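You operate a simulated robot arm through the tools that you are given. There is no shell and no other tool. Be economical: measure what you need, move in short steps, check, and stop when the job is done.

You are at the controls of a simulated robot arm. One attempt, no reset.

JOB
One gauge on mill three reads high: open its choked valve, then speed up to 1000 rpm.
Fine: outlet for pressure over 3 bar, water out for heat over 50 C; after that open air and inlet fully too; no trip; leave the other controls as they are.

Only the result counts: the job must be done as asked and must still hold three seconds after the hand-in. Knocking over, shifting, dropping, spilling or breaking anything else fails it.

ROBOT AND FRAMES
A 7-joint arm with a two-finger parallel gripper on a trunk, on a base that drives. Base frame: it is fixed to the floor where the robot stands at the start and does not move with it; the origin is under the middle of the robot, x ahead of it, y to its left, z up; the surface under the hand at the start is at about z = 0.81. Lengths are in m, angles in rad, forces in N, time in s.
Its first joint turns from -2.601 to 2.601 rad. Places, roughly: mill three [0.9, -0.6, 0.7]; mill three air valve handle [0.6, -0.4, 0.6]; mill three black box [0.2, -1.1, 1.2]; mill three inlet valve handle [0.7, -0.2, 0.6]; mill three outlet valve handle [1.1, -0.1, 0.9]; mill three pressure gauge [1.4, 0, 1.5]; mill three speed dial [0.2, -1, 1.1]; mill three temperature gauge [0.9, -0.7, 1.5]; mill three water out valve handle [0.1, -1.1, 0.6]. Payload 3.5 kg.
The TCP is the grasp point between the finger pads, 0.023 m short of the fingertips. In the tool frame z runs along the fingers and y along their closing line. The gripper opens to 0.094 m. The fingers are 0.038 m wide and 0.01 m thick; the gripper's body (0.054 by 0.096 m) begins 0.039 m behind the TCP.
Orientation is that of the tool frame in the base frame, as [roll, pitch, yaw] about the fixed x, y, z axes, in that order (R = Rz(yaw) Ry(pitch) Rx(roll)). With the fingers straight down and closing along the base's y, the tool's x points along the base's -x, its y along +y and its z along -z.

CONTROLS
- The arm moves only by the tool play_rows. Its argument "deltas" is a list of rows, each a list of 2 entries, a list of its own where there are three numbers: the shift along the tool's x, y, z in cm, then the turn, a rotation vector about the tool's x, y, z in rad. In form: [[[x, y, z], [wx, wy, wz]], ...]. A call has 1 to 12 rows; each row shifts and turns the commanded pose from where the row before left it, along the tool's axes as they then stand. "grip" is the opening, from 0 (shut) to 1 (fully open), set as the call begins (left out, the last holds). Each row takes 0.2 s and may step no farther than 0.05 m and 0.15 rad from the row before; otherwise, or with a gripper value out of range, the whole call is refused. A pose out of reach is approached as far as the arm can. The call stops where the force on the tool passes 40 N (or 10 N more than at its start, if that is more) or the arm is blocked; 0.2 s more then pass. The fingers move at their own pace (about 0.153 m/s each) and stop on an object; they squeeze with about 45 N. The grip force told is the motor's: it shows also when the fingers shut on nothing. Time passes only in rows, and 0.2 s behind the last, so rows that do not move let the fingers close. The reply holds the time, the measured pose of the TCP, the force on the tool along the base axes, the opening and the grip force, in the units named above and with some noise, with the torque about the TCP (base axes, N m) and any sound that the robot's microphone picked up.
- Cameras (640 x 400 px; columns grow to the right, rows downward): "scene" is now at [-0.2735, 0.1176, 1.3124]; the picture's right is [-0.69, -0.72, 0.00], its down [-0.22, 0.21, -0.95] and it looks along [0.69, -0.66, -0.31] (base axes); focal length 274 px, centre (320, 200). "wrist" rides on the gripper at [0.086, 0.016, -0.075] in the tool frame; the picture's right is [-0.18, 0.98, 0.00], its down [-0.58, -0.11, -0.81] and it looks along [-0.79, -0.15, 0.59] (tool axes); focal length 243 px, centre (320, 200). There is no depth. A picture from a camera that has moved, and an enlarged one, comes with that camera's place and axes in the base frame and with its lens. The place of the scene camera against the robot may be out by one fixed shift of up to 0.025 m in any direction.
- get_image(camera): a new picture of that camera. The clock stands still meanwhile.
- base_move(legs): drives the robot by 1 to 6 legs, each [ahead, left, turn to the left] in m, m and rad, along the robot's own axes; the way and the turn of a leg run together, so that a leg with both is an arc; at most 1.5 m and 3.142 rad a leg. The arm and the cameras ride along, it lands a little off, and it stops where it bumps. It gives what a move gives.
- aim_head(pan, tilt): turns the head with the scene camera to pan (to the left, within 2.496 rad either way) and tilt (down, from -0.506 to 1.204), counted from straight ahead of the robot. It gives what a move gives.
- zoom(camera, box): a new picture of the part [left, top, right, bottom] of that camera's present view, enlarged. The clock stands still meanwhile.
- sign_off(): hands the job in; it is judged then, once.

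Go step by step. Nothing tells you exact positions but the pictures and the camera data: compare them with the known pose of the tool, close in by small moves and look again before you grip or let go. The budget is 120 turns and 82 pictures, counting those below and the enlarged ones. Unless the task says otherwise, let go and move clear before handing in, and close with one line.

The tools are called after "Call:" by a JSON object that holds its "fn" and its "kwargs". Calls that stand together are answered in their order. play_rows: Moves the arm, as the interface text tells. Its arguments: {"type":"object","properties":{"deltas":{"type":"array","items":{"type":"array"}},"grip":{"type":"number"}},"required":["deltas"]} The other tools are called the same way: base_move (legs) drives the base; aim_head (pan, tilt) turns the head that bears the scene camera; get_image (camera) takes a picture; zoom (camera, box) takes an enlarged picture of a part of a camera's view; sign_off () hands the job in.

At the start:

```text
clock: 0.0
tool_pos: [0.6558, -0.474, 1.0003]
ee_rot: [3.14, 0.0, 3.14]
contact_force: [-0.4, 0.9, 0.0]
wrist_torque: [0.02, 0.01, -0.02]
opening: 0.094
grip_force: 0.0
robot x, y, heading: [-0.0032, -0.0023, -0.004]
head pan, tilt: [-0.761, 0.311]
```

scene: 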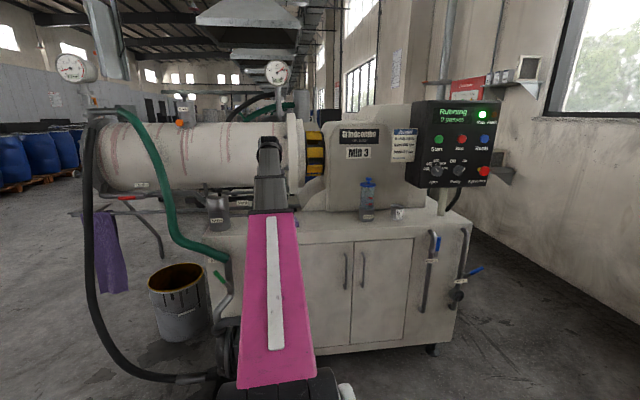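
wrist: 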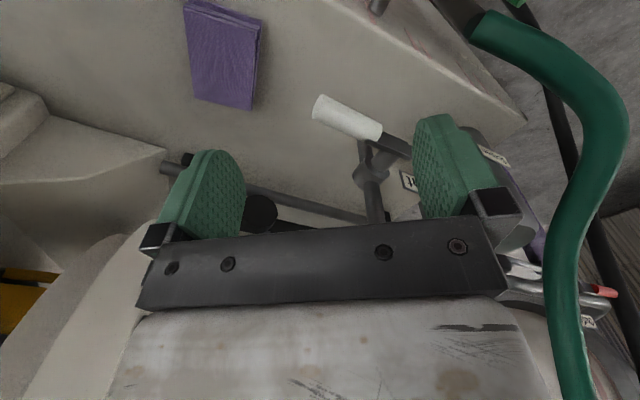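

I see mill three with two gauges up top, the control box at right, and several valves. First I read the gauges and the box closely.

Call:
{"fn": "zoom", "kwargs": {"camera": "scene", "box": [50, 45, 110, 90]}}

Call:
{"fn": "zoom", "kwargs": {"camera": "scene", "box": [250, 50, 310, 95]}}

Call:
{"fn": "zoom", "kwargs": {"camera": "scene", "box": [380, 90, 510, 200]}}

Call:
{"fn": "zoom", "kwargs": {"camera": "scene", "box": [390, 200, 510, 320]}}

Call:
{"fn": "zoom", "kwargs": {"camera": "scene", "box": [80, 170, 260, 380]}}

```text
8.89 times, centred on (80, 68) of scene
camera zoom: at [-0.2735, 0.1176, 1.3124], right [-0.69, -0.72, 0.0], down [-0.22, 0.21, -0.95], along [0.69, -0.66, -0.31], focal length 2439 px, centre (2453, 1378)
```

zoom: 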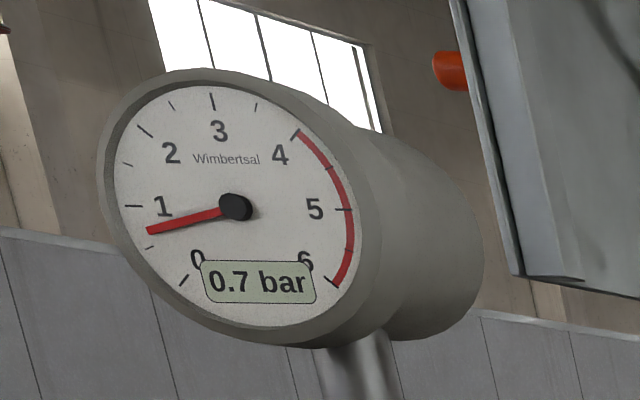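

```text
8.89 times, centred on (280, 72) of scene
camera zoom: at [-0.2735, 0.1176, 1.3124], right [-0.69, -0.72, 0.0], down [-0.22, 0.21, -0.95], along [0.69, -0.66, -0.31], focal length 2439 px, centre (676, 1333)
```

zoom: 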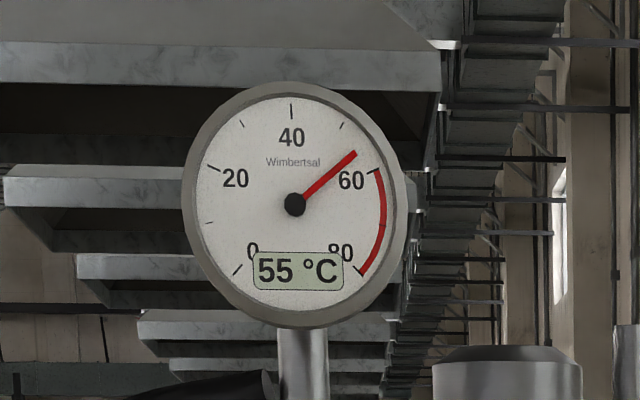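

```text
3.64 times, centred on (445, 145) of scene
camera zoom: at [-0.2735, 0.1176, 1.3124], right [-0.69, -0.72, 0.0], down [-0.22, 0.21, -0.95], along [0.69, -0.66, -0.31], focal length 998 px, centre (-134, 400)
```

zoom: 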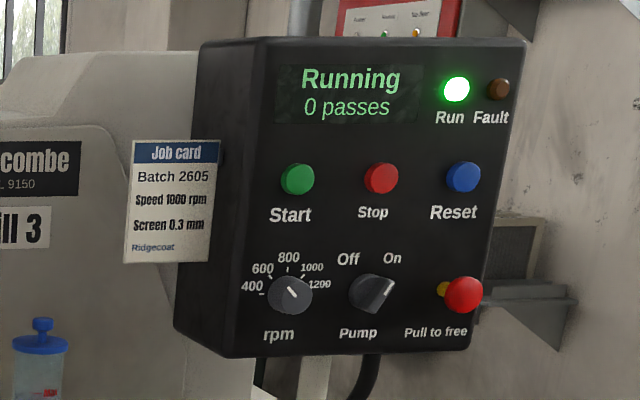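

```text
3.33 times, centred on (450, 260) of scene
camera zoom: at [-0.2735, 0.1176, 1.3124], right [-0.69, -0.72, 0.0], down [-0.22, 0.21, -0.95], along [0.69, -0.66, -0.31], focal length 915 px, centre (-113, 0)
```

zoom: 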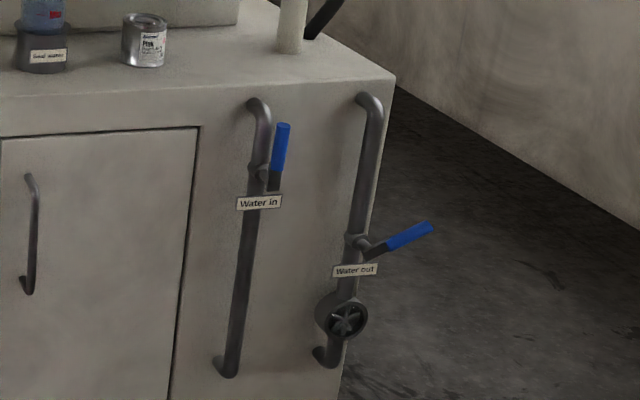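

```text
1.90 times, centred on (170, 275) of scene
camera zoom: at [-0.2735, 0.1176, 1.3124], right [-0.69, -0.72, 0.0], down [-0.22, 0.21, -0.95], along [0.69, -0.66, -0.31], focal length 523 px, centre (606, 57)
```

zoom: 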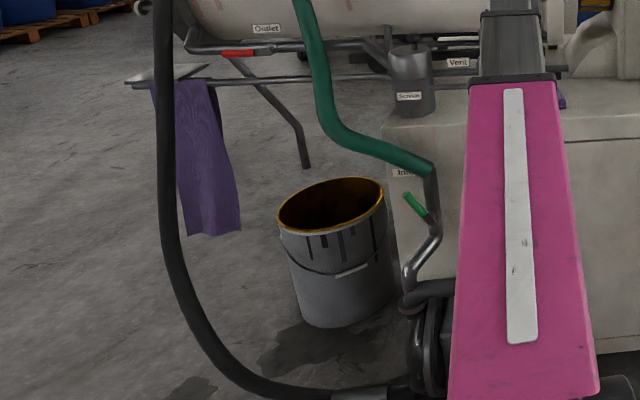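

Temperature reads 55 °C, so water out is the choked valve (pressure is fine at 0.7 bar). I look around at the floor near the robot and toward the right side before driving.

Call:
{"fn": "aim_head", "kwargs": {"pan": -1.5, "tilt": 0.5}}

Call:
{"fn": "get_image", "kwargs": {"camera": "scene"}}

Call:
{"fn": "aim_head", "kwargs": {"pan": -0.4, "tilt": 0.9}}

Call:
{"fn": "get_image", "kwargs": {"camera": "scene"}}

```text
clock: 1.1
tool_pos: [0.6551, -0.473, 0.9998]
ee_rot: [-3.141, -0.001, 3.141]
contact_force: [-0.7, -0.7, -0.3]
wrist_torque: [0.01, 0.03, -0.01]
opening: 0.094
grip_force: 0.0
robot x, y, heading: [-0.0024, -0.0, 0.001]
head pan, tilt: [-1.499, 0.499]
```

```text
74 pictures are left
camera scene: at [-0.3345, 0.0912, 1.2951], right [-1.0, -0.07, 0.0], down [-0.03, 0.48, -0.88], along [0.06, -0.88, -0.48], focal length 274 px, centre (320, 200)
```

scene: 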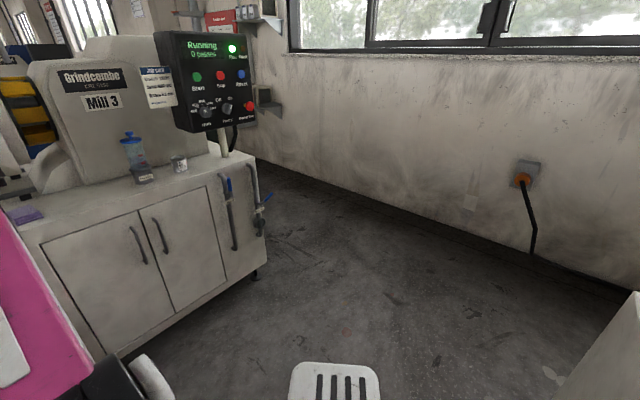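

```text
clock: 2.4
tool_pos: [0.6552, -0.4733, 0.9995]
ee_rot: [3.14, 0.003, 3.14]
contact_force: [-0.3, -0.2, 0.0]
wrist_torque: [-0.01, 0.02, -0.02]
opening: 0.0942
grip_force: 0.1
robot x, y, heading: [-0.0041, -0.0013, 0.004]
head pan, tilt: [-0.4, 0.901]
```

```text
73 pictures are left
camera scene: at [-0.2716, 0.1525, 1.2612], right [-0.39, -0.92, 0.0], down [-0.72, 0.31, -0.62], along [0.57, -0.24, -0.78], focal length 274 px, centre (320, 200)
```

scene: 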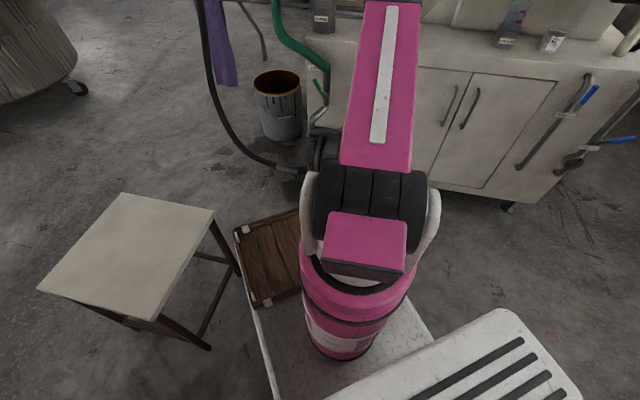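

The robot must move to about [-0.55,-0.65], facing the cabinet. There is a whitish object at the right rear, so I look that way first.

Call:
{"fn": "aim_head", "kwargs": {"pan": -2.3, "tilt": 0.7}}

Call:
{"fn": "get_image", "kwargs": {"camera": "scene"}}

```text
clock: 4.3
tool_pos: [0.6549, -0.4734, 1.0001]
ee_rot: [-3.14, -0.001, -3.14]
contact_force: [0.2, 0.2, -0.3]
wrist_torque: [0.03, -0.02, 0.0]
opening: 0.0941
grip_force: 0.0
robot x, y, heading: [-0.0003, -0.0005, 0.0]
head pan, tilt: [-2.3, 0.7]
```

```text
72 pictures are left
camera scene: at [-0.3977, 0.1186, 1.2773], right [-0.75, 0.67, 0.0], down [0.43, 0.48, -0.76], along [-0.51, -0.57, -0.64], focal length 274 px, centre (320, 200)
```

scene: 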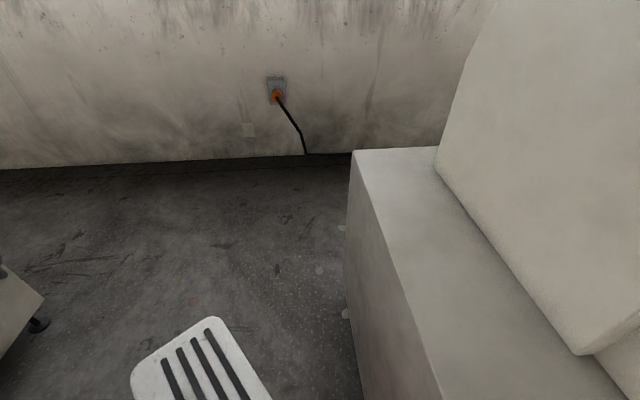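

Another mill bounds the aisle behind. I retract the arm away from the mill before driving.

Call:
{"fn": "play_rows", "kwargs": {"deltas": [[[3.6, 2.9, 0], [0, 0, 0]], [[3.6, 2.9, 0], [0, 0, 0]], [[3.6, 2.9, 0], [0, 0, 0]], [[3.6, 2.9, 0], [0, 0, 0]], [[3.6, 2.9, 0], [0, 0, 0]], [[3.6, 2.9, 0], [0, 0, 0]]], "grip": 0}}

Call:
{"fn": "base_move", "kwargs": {"legs": [[0.06, -0.05, 0], [0, 0, -0.66]]}}

Call:
{"fn": "aim_head", "kwargs": {"pan": -0.8, "tilt": 0.5}}

Call:
{"fn": "get_image", "kwargs": {"camera": "scene"}}

```text
clock: 5.5
tool_pos: [0.49, -0.3397, 1.0013]
ee_rot: [-3.136, 0.014, -3.136]
contact_force: [5.4, -3.2, -11.2]
wrist_torque: [-0.02, -0.55, 0.11]
opening: 0.0
grip_force: 42.1
robot x, y, heading: [0.0023, -0.0003, 0.004]
head pan, tilt: [-2.3, 0.7]
stopped in row 5: the force on the tool passed its limit at 55 N (the readings are from after the stop); the commanded pose is now the measured one
```

```text
clock: 6.6
tool_pos: [0.5427, -0.3842, 0.9995]
ee_rot: [-3.135, 0.015, -3.136]
contact_force: [1.0, -1.0, -3.0]
wrist_torque: [0.04, -0.2, 0.06]
opening: 0.0
grip_force: 42.4
robot x, y, heading: [0.0522, -0.0452, 0.003]
head pan, tilt: [-2.3, 0.7]
stopped in leg 1: the robot was blocked; the commanded pose is now the measured one
```

```text
clock: 8.2
tool_pos: [0.5412, -0.3839, 0.9997]
ee_rot: [-3.135, 0.012, -3.137]
contact_force: [2.5, -1.0, -6.5]
wrist_torque: [-0.08, -0.42, 0.04]
opening: 0.0003
grip_force: 42.4
robot x, y, heading: [0.0533, -0.0433, -0.0]
head pan, tilt: [-0.799, 0.499]
```

```text
71 pictures are left
camera scene: at [-0.2257, 0.0726, 1.2951], right [-0.72, -0.7, 0.0], down [-0.33, 0.34, -0.88], along [0.61, -0.63, -0.48], focal length 274 px, centre (320, 200)
```

scene: 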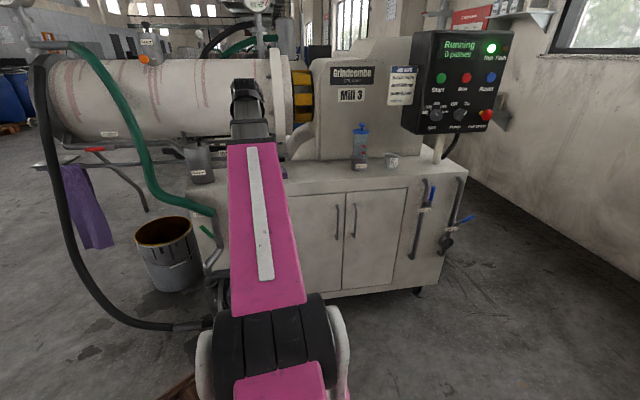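

Something stopped the arm during the retreat, so I check the wrist view and a close-up of the hand.

Call:
{"fn": "get_image", "kwargs": {"camera": "wrist"}}

Call:
{"fn": "zoom", "kwargs": {"camera": "scene", "box": [160, 40, 360, 200]}}

```text
70 pictures are left
camera wrist: at [0.4552, -0.3682, 1.0749], right [0.18, 0.98, 0.0], down [0.57, -0.1, 0.81], along [0.8, -0.15, -0.58], focal length 243 px, centre (320, 200)
```

wrist: 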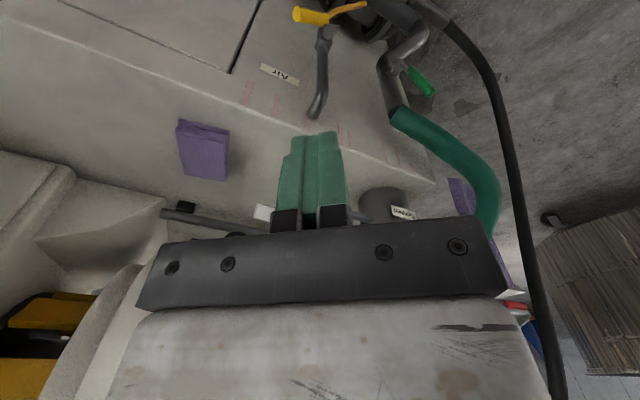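

```text
2.50 times, centred on (260, 120) of scene
camera zoom: at [-0.2257, 0.0726, 1.2951], right [-0.72, -0.7, 0.0], down [-0.33, 0.34, -0.88], along [0.61, -0.63, -0.48], focal length 686 px, centre (470, 400)
```

zoom: 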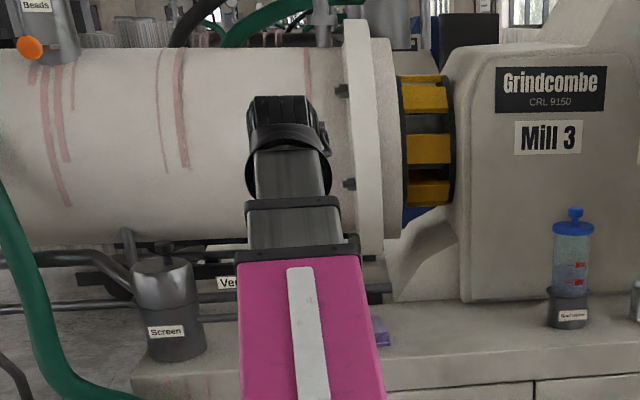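

It is unclear what was touched; I raise the hand a little and watch the force.

Call:
{"fn": "play_rows", "kwargs": {"deltas": [[[0, 0, -2], [0, 0, 0]], [[0, 0, -2], [0, 0, 0]], [[0, 0, 0], [0, 0, 0]]]}}

```text
clock: 8.6
tool_pos: [0.5445, -0.3843, 1.01]
ee_rot: [-3.131, 0.025, -3.132]
contact_force: [5.4, -1.6, -10.3]
wrist_torque: [-0.03, -0.53, 0.1]
opening: 0.0001
grip_force: 42.4
robot x, y, heading: [0.0571, -0.04, -0.0]
head pan, tilt: [-0.799, 0.499]
stopped in row 1: the force on the tool passed its limit at 58 N (the readings are from after the stop); the commanded pose is now the measured one
```

Both lifting and pulling in add load, so the hand is likely folding onto its own forearm. I back off forward and down a little to check that the force vanishes.

Call:
{"fn": "play_rows", "kwargs": {"deltas": [[[-1.5, -1, 1], [0, 0, 0]], [[-1.5, -1, 1], [0, 0, 0]], [[0, 0, 0], [0, 0, 0]]]}}

Call:
{"fn": "get_image", "kwargs": {"camera": "scene"}}

```text
clock: 9.4
tool_pos: [0.5751, -0.4051, 0.9909]
ee_rot: [-3.133, 0.022, -3.134]
contact_force: [0.6, 0.4, -0.2]
wrist_torque: [-0.03, 0.0, 0.01]
opening: 0.0
grip_force: 42.2
robot x, y, heading: [0.0536, -0.0414, -0.001]
head pan, tilt: [-0.799, 0.499]
```

```text
68 pictures are left
camera scene: at [-0.2256, 0.0726, 1.2951], right [-0.72, -0.7, 0.0], down [-0.33, 0.34, -0.88], along [0.61, -0.63, -0.48], focal length 274 px, centre (320, 200)
```

scene: 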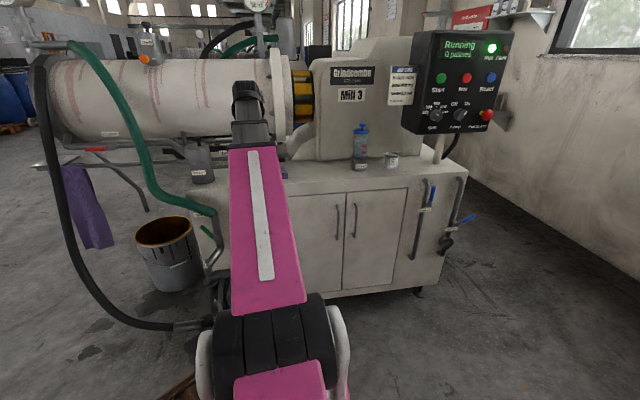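

Self-contact is gone now. The arm already points toward the cabinet, so I translate the base parallel to the mill toward the water-out valve, backing off slightly first.

Call:
{"fn": "base_move", "kwargs": {"legs": [[-0.055, 0.043, 0], [-0.3, -0.373, 0]]}}

Call:
{"fn": "get_image", "kwargs": {"camera": "scene"}}

```text
clock: 12.8
tool_pos: [0.2225, -0.732, 0.9915]
ee_rot: [-3.132, 0.023, -3.128]
contact_force: [-0.2, 0.1, -0.9]
wrist_torque: [-0.03, -0.02, 0.02]
opening: 0.0
grip_force: 42.5
robot x, y, heading: [-0.3029, -0.3762, 0.014]
head pan, tilt: [-0.799, 0.499]
```

```text
67 pictures are left
camera scene: at [-0.5791, -0.2603, 1.2951], right [-0.71, -0.7, 0.0], down [-0.34, 0.34, -0.88], along [0.62, -0.63, -0.48], focal length 274 px, centre (320, 200)
```

scene: 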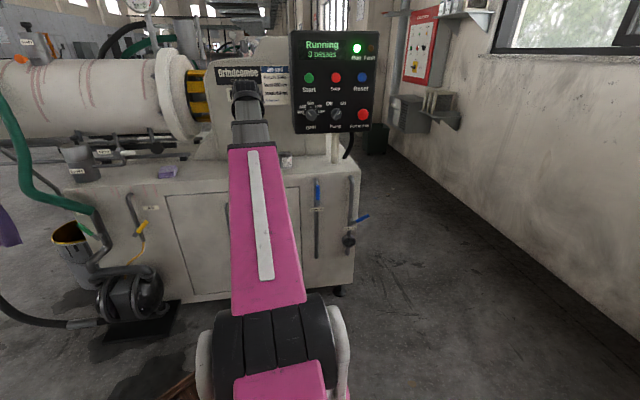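

Now I can see the box and the valves well; I zoom for accurate measurement.

Call:
{"fn": "zoom", "kwargs": {"camera": "scene", "box": [290, 165, 386, 265]}}

Call:
{"fn": "zoom", "kwargs": {"camera": "scene", "box": [280, 25, 390, 140]}}

Call:
{"fn": "zoom", "kwargs": {"camera": "scene", "box": [50, 150, 180, 290]}}

```text
4.00 times, centred on (338, 215) of scene
camera zoom: at [-0.5791, -0.2603, 1.2951], right [-0.71, -0.7, 0.0], down [-0.34, 0.34, -0.88], along [0.62, -0.63, -0.48], focal length 1098 px, centre (248, 140)
```

zoom: 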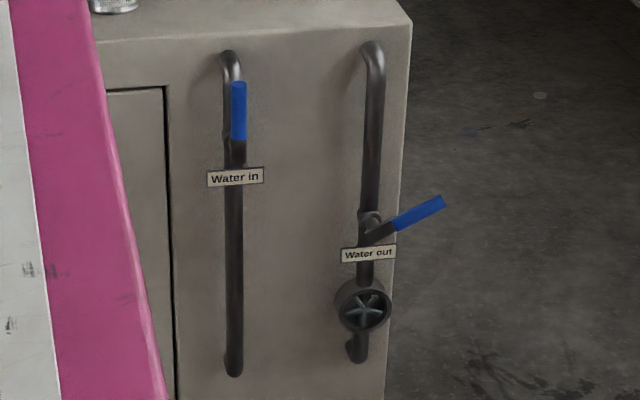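

```text
3.48 times, centred on (335, 82) of scene
camera zoom: at [-0.5791, -0.2603, 1.2951], right [-0.71, -0.7, 0.0], down [-0.34, 0.34, -0.88], along [0.62, -0.63, -0.48], focal length 954 px, centre (268, 609)
```

zoom: 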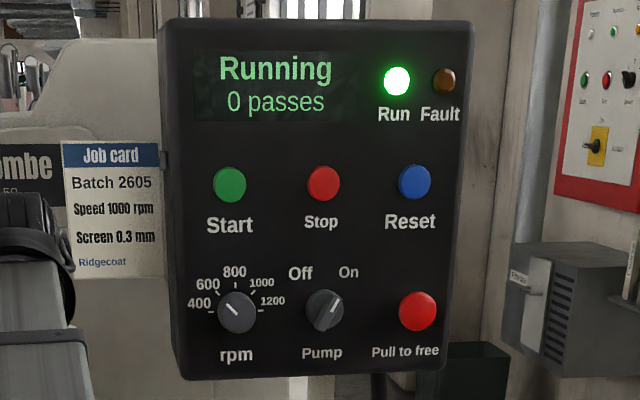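

```text
2.86 times, centred on (115, 220) of scene
camera zoom: at [-0.5791, -0.2603, 1.2951], right [-0.71, -0.7, 0.0], down [-0.34, 0.34, -0.88], along [0.62, -0.63, -0.48], focal length 784 px, centre (906, 143)
```

zoom: 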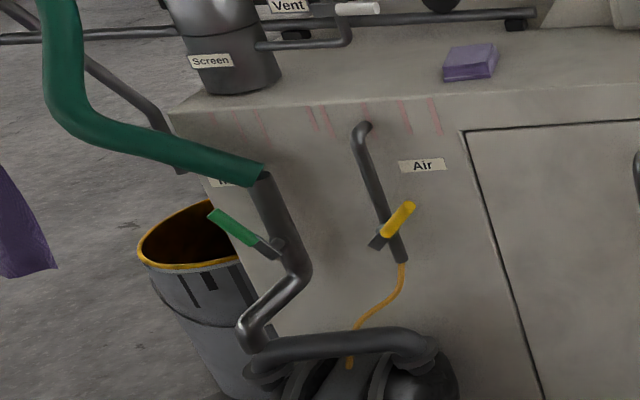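

The dial reads 600; water-out pivot triangulates to about [0.09,-1.145,0.58] with the lever ~23° above horizontal to the right. I lower the hand in front of the cabinet and drive further along.

Call:
{"fn": "play_rows", "kwargs": {"deltas": [[[0, 0, 4.5], [0, 0, 0.13]], [[0, 0, 4.5], [0, 0, 0.13]], [[0, 0, 4.5], [0, 0, 0.13]], [[0, 0, 4.5], [0, 0, 0.13]], [[0, 0, 2], [0, 0, 0.13]]]}}

Call:
{"fn": "base_move", "kwargs": {"legs": [[-0.341, -0.432, 0]]}}

Call:
{"fn": "get_image", "kwargs": {"camera": "wrist"}}

Call:
{"fn": "get_image", "kwargs": {"camera": "scene"}}

```text
clock: 14.0
tool_pos: [0.2277, -0.7331, 0.7914]
ee_rot: [3.135, 0.023, 2.504]
contact_force: [-0.4, -0.5, -0.2]
wrist_torque: [-0.02, 0.06, -0.01]
opening: 0.0
grip_force: 42.2
robot x, y, heading: [-0.3025, -0.3778, 0.005]
head pan, tilt: [-0.799, 0.499]
```

```text
clock: 17.2
tool_pos: [-0.1118, -1.1674, 0.7913]
ee_rot: [3.135, 0.022, 2.506]
contact_force: [1.0, 0.6, 0.9]
wrist_torque: [-0.02, -0.03, 0.01]
opening: 0.0
grip_force: 42.7
robot x, y, heading: [-0.6401, -0.807, 0.01]
head pan, tilt: [-0.799, 0.499]
```

```text
63 pictures are left
camera wrist: at [-0.1727, -1.103, 0.8654], right [0.73, 0.68, 0.01], down [0.38, -0.43, 0.82], along [0.56, -0.6, -0.57], focal length 243 px, centre (320, 200)
```

wrist: 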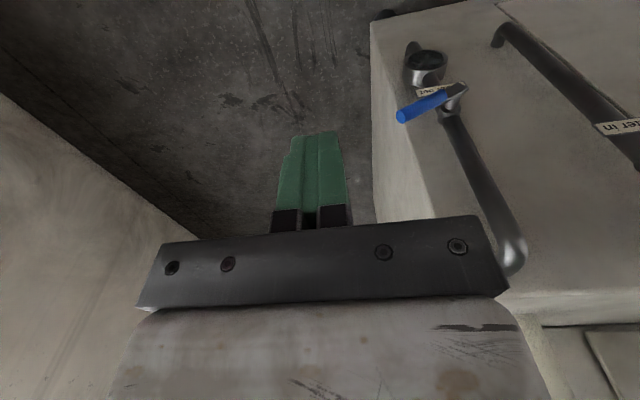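

```text
62 pictures are left
camera scene: at [-0.919, -0.6948, 1.2951], right [-0.71, -0.7, 0.0], down [-0.34, 0.34, -0.88], along [0.62, -0.63, -0.48], focal length 274 px, centre (320, 200)
```

scene: 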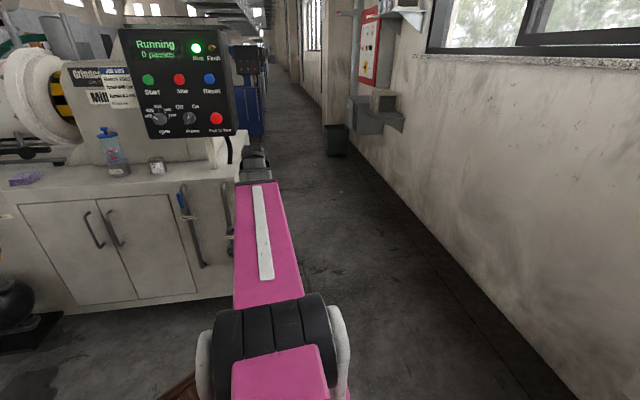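

The wrist view shows the lever clearly just ahead-left. I pitch the tool to point horizontally at the cabinet plane, with the TCP held in free space right of the corner.

Call:
{"fn": "play_rows", "kwargs": {"deltas": [[[0, 0, 1], [0, -0.14, 0]], [[0, 0, 1], [0, -0.14, 0]], [[0, 0, 1], [0, -0.14, 0]], [[0, 0, 1], [0, -0.14, 0]], [[0, 0, 1], [0, -0.14, 0]], [[0, 0, 0], [0, -0.14, 0]], [[0, 0, 0], [0, -0.14, 0]], [[0, 0, 0], [0, -0.14, 0]], [[0, 0, 0], [0, -0.14, 0]], [[0, 0, 0], [0, -0.14, 0]], [[0, 0, 0], [0, -0.13, 0]]]}}

Call:
{"fn": "get_image", "kwargs": {"camera": "wrist"}}

```text
clock: 19.6
tool_pos: [-0.1056, -1.1818, 0.7441]
ee_rot: [-3.115, 1.364, 2.481]
contact_force: [0.6, -0.3, -0.1]
wrist_torque: [0.01, 0.02, 0.02]
opening: 0.0001
grip_force: 42.6
out of reach, approached as far as the arm can: row 10, 11
robot x, y, heading: [-0.6404, -0.8092, 0.005]
head pan, tilt: [-0.799, 0.499]
```

```text
61 pictures are left
camera wrist: at [-0.1638, -1.114, 0.6755], right [0.65, 0.74, 0.18], down [-0.59, 0.34, 0.73], along [0.48, -0.58, 0.66], focal length 243 px, centre (320, 200)
```

wrist: 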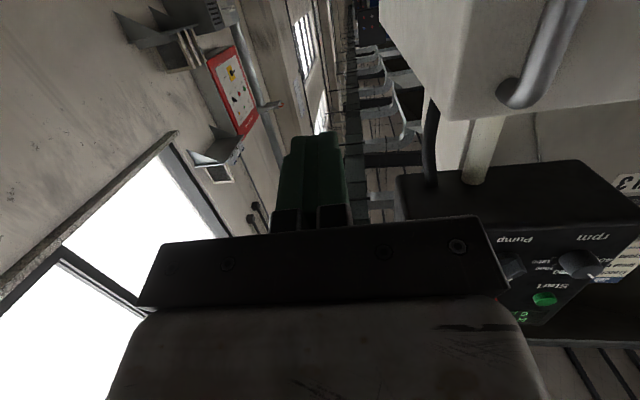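

Full horizontal is out of reach; a tool about 30° below horizontal will do. I pitch back to that and check.

Call:
{"fn": "play_rows", "kwargs": {"deltas": [[[0, 0, 0], [0, 0.12, 0]], [[0, 0, 0], [0, 0.12, 0]], [[0, 0, 0], [0, 0.11, 0]], [[4, 0, 0], [0, 0, 0]], [[4, 0, 0], [0, 0, 0]], [[4, 0, 0], [0, 0, 0]]]}}

Call:
{"fn": "get_image", "kwargs": {"camera": "wrist"}}

```text
clock: 21.0
tool_pos: [-0.1376, -1.1507, 0.6347]
ee_rot: [-3.123, 1.072, 2.461]
contact_force: [-0.7, 1.4, -0.2]
wrist_torque: [0.01, 0.04, -0.02]
opening: 0.0001
grip_force: 42.5
out of reach, approached as far as the arm can: row 1, 5, 6
robot x, y, heading: [-0.6438, -0.8071, 0.005]
head pan, tilt: [-0.799, 0.499]
```

```text
60 pictures are left
camera wrist: at [-0.2085, -1.0705, 0.5956], right [0.7, 0.7, 0.15], down [-0.39, 0.2, 0.9], along [0.6, -0.69, 0.41], focal length 243 px, centre (320, 200)
```

wrist: 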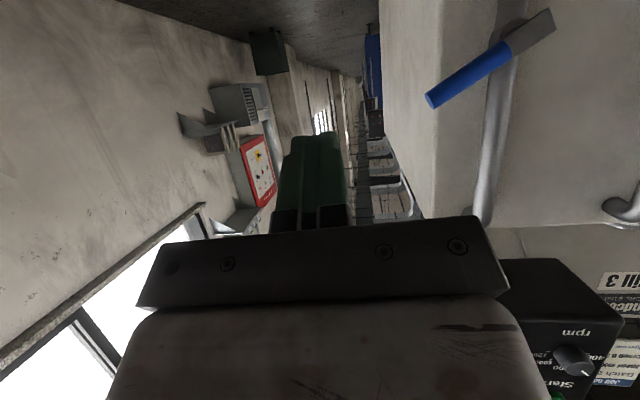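

Lever measured: pivot end [0.074,-1.102,0.578], tip [0.024,-1.167,0.619]. I advance the closed fingers to beside and below the lever tip.

Call:
{"fn": "play_rows", "kwargs": {"deltas": [[[-0.2, 0.5, 3.8], [0, 0, 0]], [[-0.2, 0.5, 3.8], [0, 0, 0]], [[-0.2, 0.5, 3.8], [0, 0, 0]], [[-0.2, 0.5, 3.8], [0, 0, 0]]]}}

Call:
{"fn": "get_image", "kwargs": {"camera": "wrist"}}

```text
clock: 22.0
tool_pos: [-0.019, -1.2246, 0.5692]
ee_rot: [-3.123, 1.072, 2.463]
contact_force: [1.0, -0.3, 0.3]
wrist_torque: [-0.02, 0.01, 0.01]
opening: 0.0001
grip_force: 42.0
robot x, y, heading: [-0.6401, -0.8108, 0.008]
head pan, tilt: [-0.799, 0.499]
```

```text
59 pictures are left
camera wrist: at [-0.0899, -1.1432, 0.5295], right [0.7, 0.7, 0.15], down [-0.39, 0.2, 0.9], along [0.6, -0.69, 0.41], focal length 243 px, centre (320, 200)
```

wrist: 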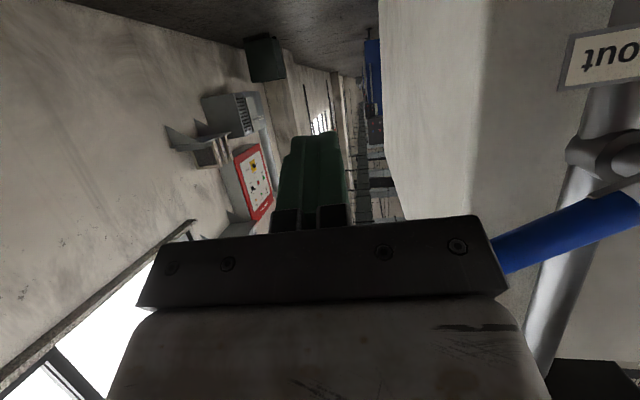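

Positioned at the lever plane. I sweep left under the lever and begin raising it along its arc.

Call:
{"fn": "play_rows", "kwargs": {"deltas": [[[0, 4, 0], [0, 0, 0]], [[0, 4, 0], [0, 0, 0]], [[-0.8, 0, -0.43], [0, 0, 0]], [[-1.93, 0.4, -1.05], [0, 0, 0]], [[0, 0, 0], [0, 0, 0]]]}}

Call:
{"fn": "get_image", "kwargs": {"camera": "wrist"}}

```text
clock: 23.2
tool_pos: [0.0356, -1.1585, 0.5992]
ee_rot: [-3.124, 1.073, 2.462]
contact_force: [0.7, -0.4, -0.3]
wrist_torque: [-0.03, -0.02, 0.0]
opening: 0.0
grip_force: 43.1
robot x, y, heading: [-0.638, -0.8122, 0.009]
head pan, tilt: [-0.799, 0.499]
```

```text
58 pictures are left
camera wrist: at [-0.0361, -1.0788, 0.5606], right [0.7, 0.7, 0.15], down [-0.39, 0.2, 0.9], along [0.6, -0.69, 0.41], focal length 243 px, centre (320, 200)
```

wrist: 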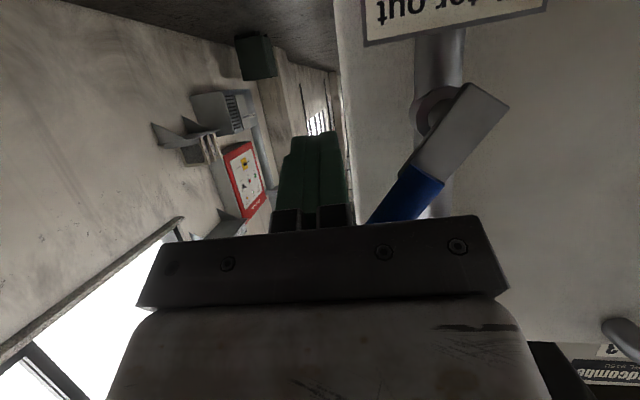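

The lever appears to be turning with the fingers. I continue the arc to vertical.

Call:
{"fn": "play_rows", "kwargs": {"deltas": [[[-2.0, 1.45, -1.1], [0, 0, 0]], [[-1.05, 1.75, -0.57], [0, 0, 0]], [[-0.4, 1.35, -0.2], [0, 0, 0]], [[0, 1.0, 0], [0, 0, 0]], [[0, 0, 0], [0, 0, 0]]]}}

Call:
{"fn": "get_image", "kwargs": {"camera": "wrist"}}

```text
clock: 24.1
tool_pos: [0.06, -1.1287, 0.635]
ee_rot: [-3.104, 1.064, 2.463]
contact_force: [-6.7, -12.2, -3.0]
wrist_torque: [0.26, -0.16, 0.11]
opening: 0.0
grip_force: 42.3
robot x, y, heading: [-0.641, -0.8085, 0.008]
head pan, tilt: [-0.799, 0.499]
stopped in row 4: the force on the tool passed its limit at 52 N (the readings are from after the stop); the commanded pose is now the measured one
```

```text
57 pictures are left
camera wrist: at [-0.011, -1.0481, 0.5973], right [0.71, 0.69, 0.14], down [-0.38, 0.21, 0.9], along [0.59, -0.7, 0.41], focal length 243 px, centre (320, 200)
```

wrist: 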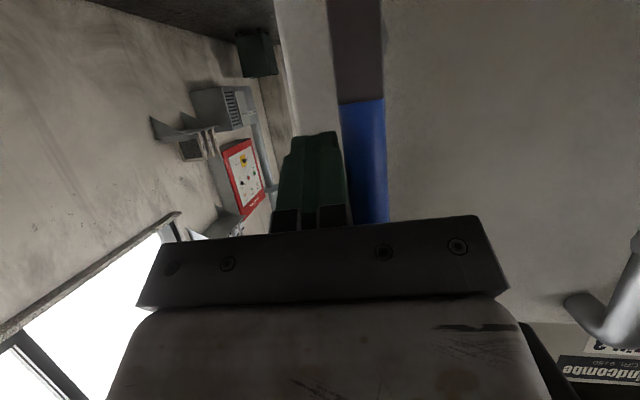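

The lever stands vertical at its end stop. I back off to the right and out, then check valve and display.

Call:
{"fn": "play_rows", "kwargs": {"deltas": [[[0, -4, 0], [0, 0, 0]], [[0, -4, 0], [0, 0, 0]], [[0, -4, -1], [0, 0, 0]], [[0, 0, -4], [0, 0, 0]], [[0, 0, -4], [0, 0, 0]]]}}

Call:
{"fn": "get_image", "kwargs": {"camera": "scene"}}

Call:
{"fn": "zoom", "kwargs": {"camera": "scene", "box": [110, 20, 250, 140]}}

Call:
{"fn": "zoom", "kwargs": {"camera": "scene", "box": [160, 160, 240, 280]}}

```text
clock: 25.3
tool_pos: [-0.0781, -1.1665, 0.681]
ee_rot: [-3.104, 1.064, 2.465]
contact_force: [-0.2, -0.1, -0.4]
wrist_torque: [0.01, 0.01, 0.0]
opening: 0.0001
grip_force: 42.6
robot x, y, heading: [-0.6401, -0.8081, 0.006]
head pan, tilt: [-0.799, 0.499]
```

```text
56 pictures are left
camera scene: at [-0.9191, -0.6948, 1.2951], right [-0.71, -0.7, 0.0], down [-0.34, 0.34, -0.88], along [0.62, -0.63, -0.48], focal length 274 px, centre (320, 200)
```

scene: 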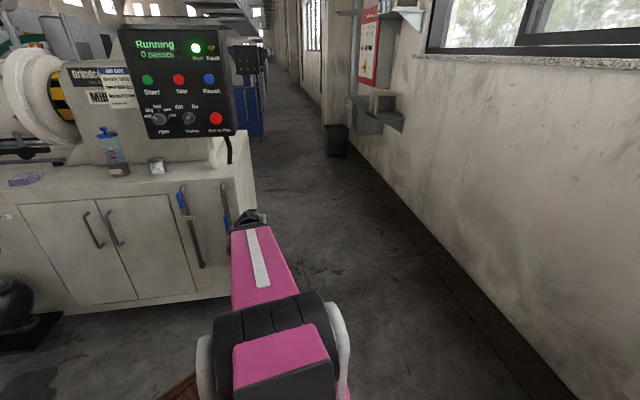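

```text
3.33 times, centred on (180, 80) of scene
camera zoom: at [-0.9191, -0.6948, 1.2951], right [-0.71, -0.7, 0.0], down [-0.34, 0.34, -0.88], along [0.62, -0.63, -0.48], focal length 915 px, centre (787, 600)
```

zoom: 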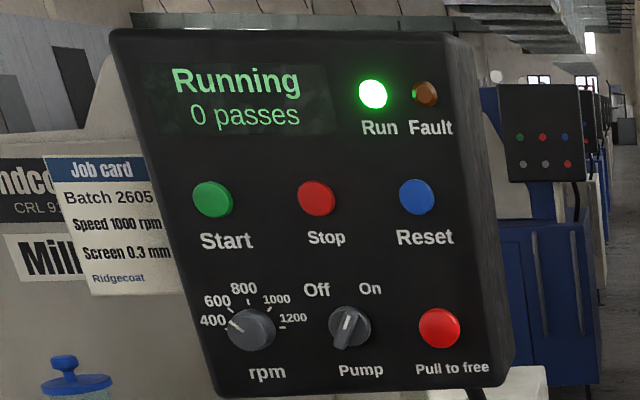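

```text
3.33 times, centred on (200, 220) of scene
camera zoom: at [-0.9191, -0.6948, 1.2951], right [-0.71, -0.7, 0.0], down [-0.34, 0.34, -0.88], along [0.62, -0.63, -0.48], focal length 915 px, centre (720, 133)
```

zoom: 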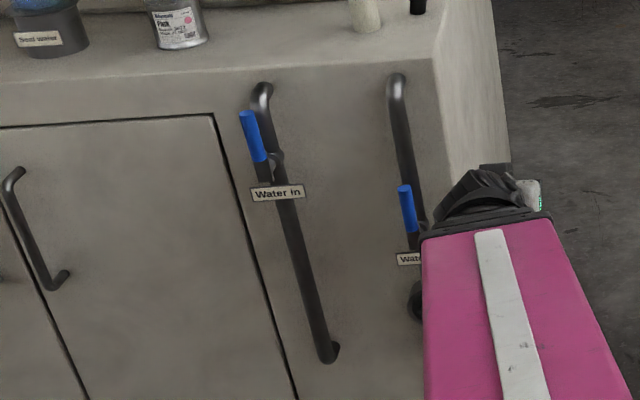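

Water out is now open. Next I drive left so the hand lines up with the speed dial (about [0.22,-1.0,1.08]) and raise the hand in front of the box.

Call:
{"fn": "base_move", "kwargs": {"legs": [[0.19, 0.245, 0]]}}

Call:
{"fn": "play_rows", "kwargs": {"deltas": [[[-4.2, 0, -2.3], [0, 0, 0]], [[-4.2, 0, -2.3], [0, 0, 0]], [[-4.2, 0, -2.3], [0, 0, 0]], [[-4.2, 0, -2.3], [0, 0, 0]], [[-4.2, 0, -2.3], [0, 0, 0]], [[-4.2, 0, -2.3], [0, 0, 0]], [[-4.2, 0, -2.3], [0, 0, 0]], [[-4.2, 0, -2.3], [0, 0, 0]]]}}

Call:
{"fn": "get_image", "kwargs": {"camera": "wrist"}}

Call:
{"fn": "get_image", "kwargs": {"camera": "scene"}}

```text
clock: 27.4
tool_pos: [0.1115, -0.9224, 0.6813]
ee_rot: [-3.105, 1.064, 2.462]
contact_force: [0.1, 0.2, -0.4]
wrist_torque: [0.05, 0.0, 0.02]
opening: 0.0
grip_force: 42.4
robot x, y, heading: [-0.4485, -0.5638, 0.006]
head pan, tilt: [-0.799, 0.499]
```

```text
clock: 29.2
tool_pos: [0.116, -0.9184, 1.0647]
ee_rot: [-3.104, 1.065, 2.464]
contact_force: [0.2, 0.6, 0.2]
wrist_torque: [0.01, -0.01, -0.01]
opening: 0.0
grip_force: 42.2
robot x, y, heading: [-0.4509, -0.562, 0.005]
head pan, tilt: [-0.799, 0.499]
```

```text
53 pictures are left
camera wrist: at [0.0463, -0.8369, 1.0263], right [0.71, 0.69, 0.14], down [-0.38, 0.21, 0.9], along [0.59, -0.7, 0.41], focal length 243 px, centre (320, 200)
```

wrist: 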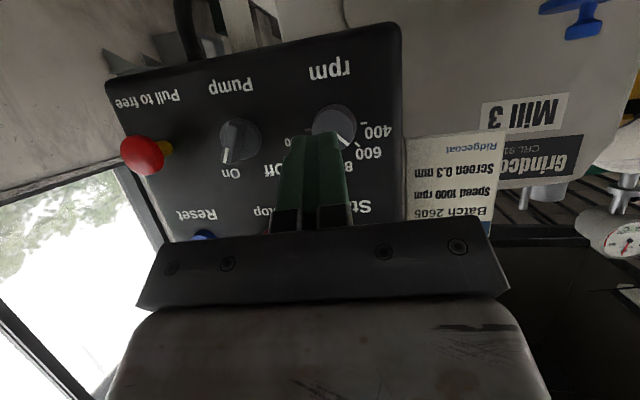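

```text
52 pictures are left
camera scene: at [-0.7297, -0.4485, 1.2951], right [-0.71, -0.7, 0.0], down [-0.34, 0.34, -0.88], along [0.61, -0.63, -0.48], focal length 274 px, centre (320, 200)
```

scene: 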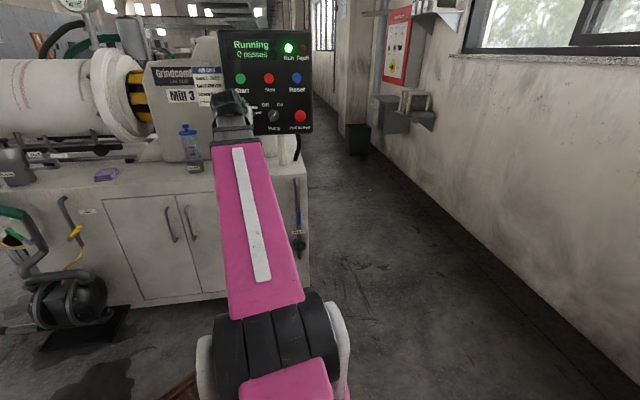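

The hand lines up with the dial. I pitch the tool to horizontal and look again to get a second bearing on the knob.

Call:
{"fn": "play_rows", "kwargs": {"deltas": [[[0, 0, 0], [0, -0.125, 0]], [[0, 0, 0], [0, -0.125, 0]], [[0, 0, 0], [0, -0.125, 0]], [[0, 0, 0], [0, -0.12, 0]]], "grip": 0.65}}

Call:
{"fn": "get_image", "kwargs": {"camera": "wrist"}}

```text
clock: 30.2
tool_pos: [0.1166, -0.9179, 1.0632]
ee_rot: [-2.001, 1.55, -2.713]
contact_force: [-1.0, -0.3, -1.0]
wrist_torque: [-0.02, 0.0, -0.01]
opening: 0.0612
grip_force: 0.1
robot x, y, heading: [-0.4543, -0.5655, 0.004]
head pan, tilt: [-0.799, 0.499]
```

```text
51 pictures are left
camera wrist: at [0.0702, -0.859, 0.9795], right [0.64, 0.75, 0.17], down [-0.67, 0.45, 0.59], along [0.37, -0.49, 0.79], focal length 243 px, centre (320, 200)
```

wrist: 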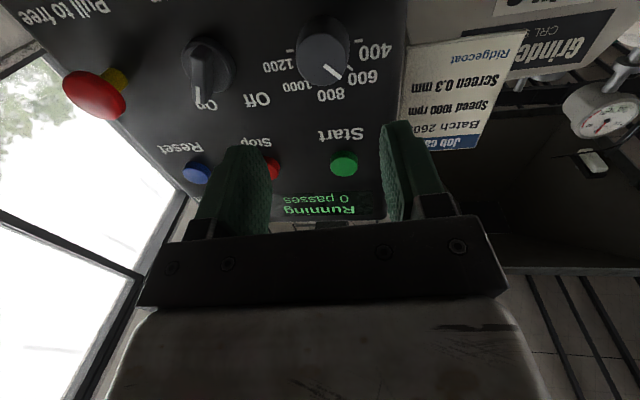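

Knob cap at about [0.221,-1.005,1.061], pointer near 600; clockwise +90° needed. I pre-roll the gripper -45°, then look.

Call:
{"fn": "play_rows", "kwargs": {"deltas": [[[0, 0, 0.5], [0, 0, -0.135]], [[0, 0, 0.5], [0, 0, -0.135]], [[0, 0, 0.5], [0, 0, -0.135]], [[0, 0, 0.5], [0, 0, -0.135]], [[0, 0, 0.5], [0, 0, -0.135]], [[0, 0, 0.5], [0, 0, -0.11]]]}}

Call:
{"fn": "get_image", "kwargs": {"camera": "wrist"}}

```text
clock: 31.6
tool_pos: [0.1395, -0.9378, 1.065]
ee_rot: [-1.585, 0.768, -2.294]
contact_force: [0.2, 0.0, -0.4]
wrist_torque: [0.04, -0.01, 0.03]
opening: 0.0611
grip_force: 0.1
robot x, y, heading: [-0.4492, -0.5653, 0.001]
head pan, tilt: [-0.799, 0.499]
```

```text
50 pictures are left
camera wrist: at [0.0504, -0.9285, 0.9944], right [0.53, 0.62, -0.58], down [-0.38, 0.78, 0.49], along [0.76, -0.04, 0.65], focal length 243 px, centre (320, 200)
```

wrist: 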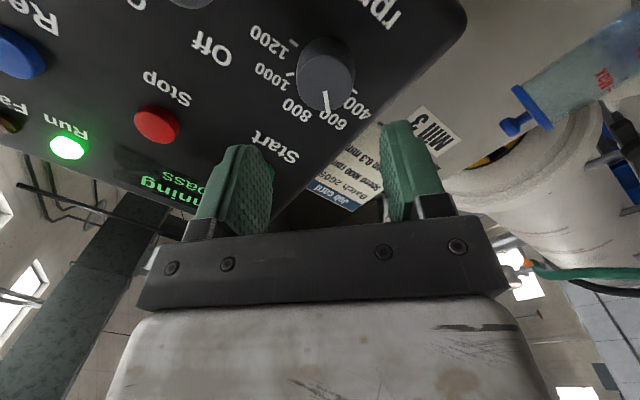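

Knob is centred within 4 mm. I advance with the fingers straddling it.

Call:
{"fn": "play_rows", "kwargs": {"deltas": [[[0, 0.2, 3], [0, 0, 0]], [[0, 0.2, 3], [0, 0, 0]], [[0, 0, 3], [0, 0, 0]]]}}

Call:
{"fn": "get_image", "kwargs": {"camera": "wrist"}}

```text
clock: 32.4
tool_pos: [0.207, -0.9915, 1.0608]
ee_rot: [-1.583, 0.767, -2.289]
contact_force: [-29.6, 22.6, -2.2]
wrist_torque: [0.33, 0.55, 1.46]
opening: 0.0618
grip_force: 0.5
robot x, y, heading: [-0.4502, -0.5655, 0.003]
head pan, tilt: [-0.799, 0.499]
```

```text
49 pictures are left
camera wrist: at [0.1178, -0.982, 0.9914], right [0.53, 0.62, -0.58], down [-0.38, 0.78, 0.49], along [0.76, -0.04, 0.65], focal length 243 px, centre (320, 200)
```

wrist: 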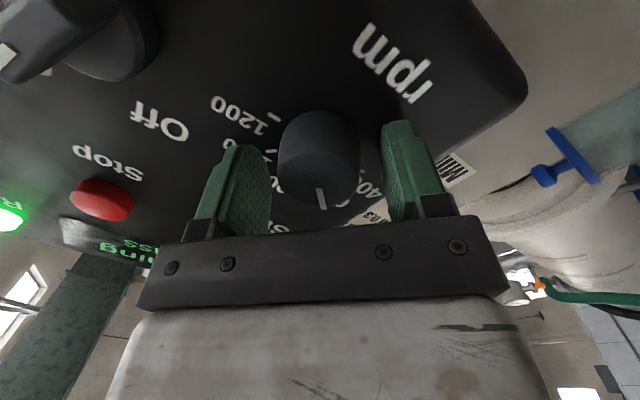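

Fingertips are pressing the panel face; I back off 8 mm and then close on the knob.

Call:
{"fn": "play_rows", "kwargs": {"deltas": [[[0, 0, -0.8], [0, 0, 0]], [[0, 0, 0], [0, 0, 0]]]}}

Call:
{"fn": "play_rows", "kwargs": {"deltas": [[[0, 0, 0], [0, 0, 0]], [[0, 0, 0], [0, 0, 0]], [[0, 0, 0], [0, 0, 0]]], "grip": 0.2}}

Call:
{"fn": "get_image", "kwargs": {"camera": "wrist"}}

```text
clock: 33.0
tool_pos: [0.2056, -0.9904, 1.0618]
ee_rot: [-1.585, 0.768, -2.293]
contact_force: [-0.4, 0.2, 0.3]
wrist_torque: [-0.01, 0.02, 0.0]
opening: 0.0613
grip_force: 0.0
robot x, y, heading: [-0.4526, -0.5661, 0.004]
head pan, tilt: [-0.799, 0.499]
```

```text
clock: 33.8
tool_pos: [0.2043, -0.9895, 1.0596]
ee_rot: [-1.587, 0.767, -2.293]
contact_force: [9.1, -2.5, -4.5]
wrist_torque: [0.18, 0.22, 0.08]
opening: 0.0407
grip_force: 44.8
robot x, y, heading: [-0.448, -0.5628, 0.003]
head pan, tilt: [-0.799, 0.499]
```

```text
48 pictures are left
camera wrist: at [0.1157, -0.98, 0.991], right [0.53, 0.62, -0.58], down [-0.38, 0.78, 0.49], along [0.76, -0.04, 0.65], focal length 243 px, centre (320, 200)
```

wrist: 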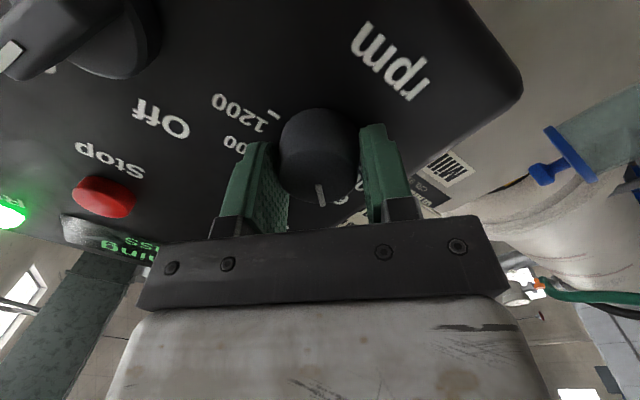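

Knob is gripped with its pointer along 45° up-left (600). Before speeding up I check that the temperature is falling.

Call:
{"fn": "aim_head", "kwargs": {"pan": -0.3, "tilt": 0.0}}

Call:
{"fn": "get_image", "kwargs": {"camera": "scene"}}

```text
clock: 34.7
tool_pos: [0.2062, -0.9889, 1.0612]
ee_rot: [-1.585, 0.768, -2.295]
contact_force: [15.6, -4.1, -3.7]
wrist_torque: [0.12, 0.17, 0.13]
opening: 0.0409
grip_force: 44.9
robot x, y, heading: [-0.4475, -0.5663, 0.003]
head pan, tilt: [-0.3, 0.0]
```

```text
47 pictures are left
camera scene: at [-0.7067, -0.4102, 1.3413], right [-0.29, -0.96, 0.0], down [0.0, 0.0, -1.0], along [0.96, -0.29, 0.0], focal length 274 px, centre (320, 200)
```

scene: 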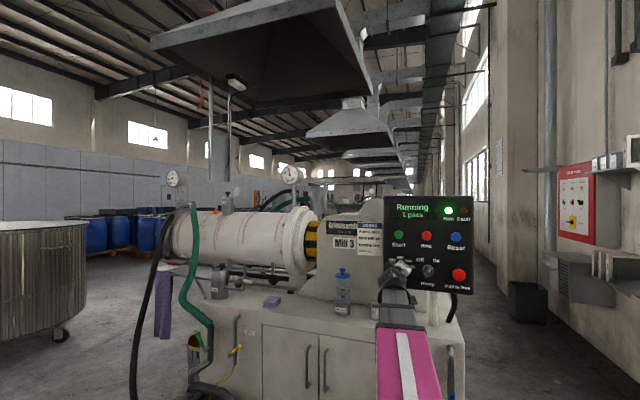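

Call:
{"fn": "zoom", "kwargs": {"camera": "scene", "box": [270, 155, 310, 190]}}

Call:
{"fn": "zoom", "kwargs": {"camera": "scene", "box": [155, 160, 195, 195]}}

```text
11.43 times, centred on (290, 172) of scene
camera zoom: at [-0.7067, -0.4102, 1.3413], right [-0.29, -0.96, 0.0], down [0.0, 0.0, -1.0], along [0.96, -0.29, 0.0], focal length 3136 px, centre (663, 514)
```

zoom: 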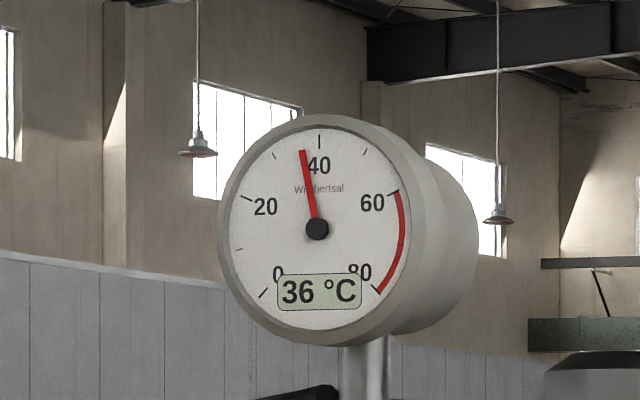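

```text
11.43 times, centred on (175, 178) of scene
camera zoom: at [-0.7067, -0.4102, 1.3413], right [-0.29, -0.96, 0.0], down [0.0, 0.0, -1.0], along [0.96, -0.29, 0.0], focal length 3136 px, centre (1977, 457)
```

zoom: 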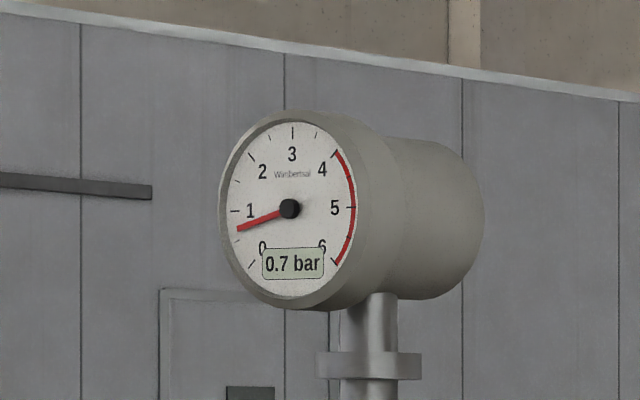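

Temperature fell to 36 °C. Now I turn the knob +90° clockwise.

Call:
{"fn": "play_rows", "kwargs": {"deltas": [[[0, 0, 0], [0, 0, 0.131]], [[0, 0, 0], [0, 0, 0.131]], [[0, 0, 0], [0, 0, 0.131]], [[0, 0, 0], [0, 0, 0.131]], [[0, 0, 0], [0, 0, 0.131]], [[0, 0, 0], [0, 0, 0.131]], [[0, 0, 0], [0, 0, 0.131]], [[0, 0, 0], [0, 0, 0.131]], [[0, 0, 0], [0, 0, 0.131]], [[0, 0, 0], [0, 0, 0.131]], [[0, 0, 0], [0, 0, 0.131]], [[0, 0, 0], [0, 0, 0.131]]]}}

Call:
{"fn": "get_image", "kwargs": {"camera": "wrist"}}

```text
clock: 37.3
tool_pos: [0.2028, -0.9893, 1.0599]
ee_rot: [1.584, 0.798, 0.869]
contact_force: [6.2, 7.1, 16.2]
wrist_torque: [0.0, 0.02, 0.35]
opening: 0.0407
grip_force: 45.0
robot x, y, heading: [-0.4505, -0.5665, 0.009]
head pan, tilt: [-0.3, 0.0]
```

```text
44 pictures are left
camera wrist: at [0.1943, -0.8863, 1.0119], right [0.38, 0.43, 0.82], down [-0.92, 0.16, 0.35], along [0.02, -0.89, 0.46], focal length 243 px, centre (320, 200)
```

wrist: 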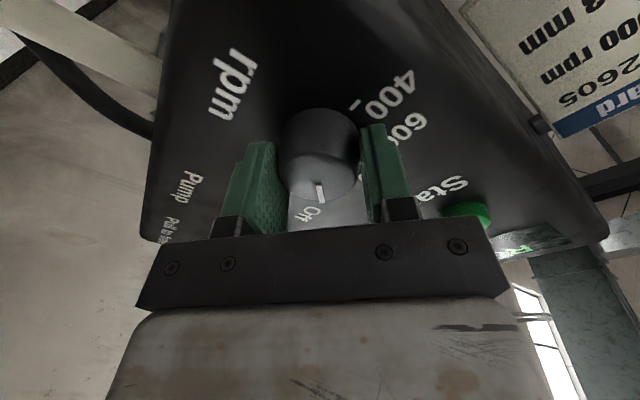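

The knob turned with the gripper, pointer now 45° up-right. I release, back straight off, and look.

Call:
{"fn": "play_rows", "kwargs": {"deltas": [[[0, 0, 0], [0, 0, 0]], [[0, 0, 0], [0, 0, 0]]], "grip": 0.65}}

Call:
{"fn": "play_rows", "kwargs": {"deltas": [[[0, 0, -4], [0, 0, 0]], [[0, 0, -4], [0, 0, 0]], [[0, 0, -3], [0, 0, 0]], [[0, 0, 0], [0, 0, -0.15]], [[0, 0, 0], [0, 0, -0.15]], [[0, 0, 0], [0, 0, -0.15]], [[0, 0, 0], [0, 0, -0.15]], [[0, 0, 0], [0, 0, -0.15]]]}}

Call:
{"fn": "get_image", "kwargs": {"camera": "wrist"}}

```text
clock: 37.9
tool_pos: [0.2034, -0.99, 1.06]
ee_rot: [1.586, 0.8, 0.87]
contact_force: [1.4, -1.0, 0.7]
wrist_torque: [0.02, 0.04, 0.03]
opening: 0.061
grip_force: 0.1
robot x, y, heading: [-0.4488, -0.5625, 0.006]
head pan, tilt: [-0.3, 0.0]
```

```text
clock: 39.7
tool_pos: [0.12, -0.9183, 1.0606]
ee_rot: [2.089, 1.548, 1.378]
contact_force: [-0.1, 0.1, 0.3]
wrist_torque: [-0.04, 0.0, 0.0]
opening: 0.0612
grip_force: 0.0
robot x, y, heading: [-0.4528, -0.5638, 0.005]
head pan, tilt: [-0.3, 0.0]
```

```text
43 pictures are left
camera wrist: at [0.0754, -0.8558, 0.9773], right [0.64, 0.74, 0.2], down [-0.68, 0.43, 0.59], along [0.35, -0.52, 0.78], focal length 243 px, centre (320, 200)
```

wrist: 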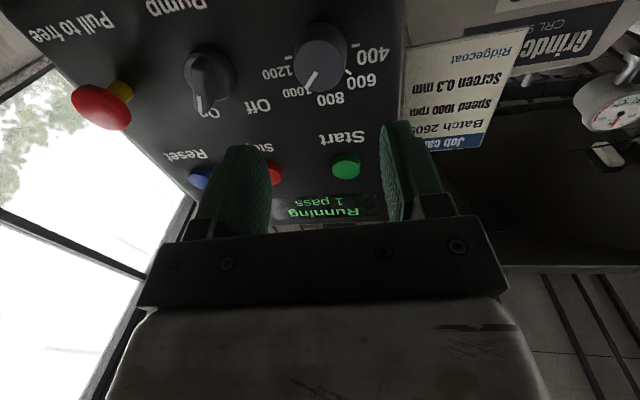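

The pointer appears at 1000; I zoom to confirm exactness.

Call:
{"fn": "zoom", "kwargs": {"camera": "wrist", "box": [250, 10, 400, 120]}}

```text
3.64 times, centred on (325, 65) of wrist
camera zoom: at [0.0754, -0.8558, 0.9773], right [0.64, 0.74, 0.2], down [-0.68, 0.43, 0.59], along [0.35, -0.52, 0.78], focal length 882 px, centre (302, 691)
```

zoom: 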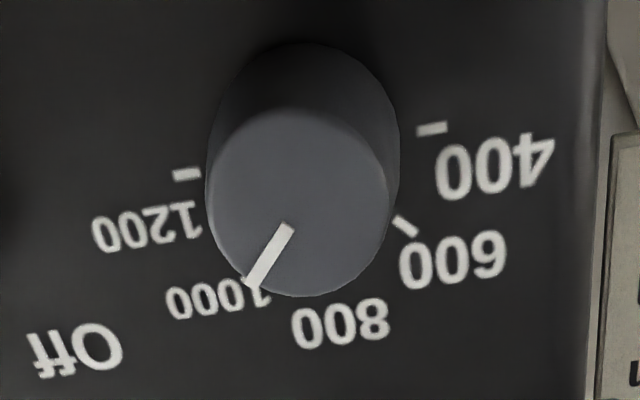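

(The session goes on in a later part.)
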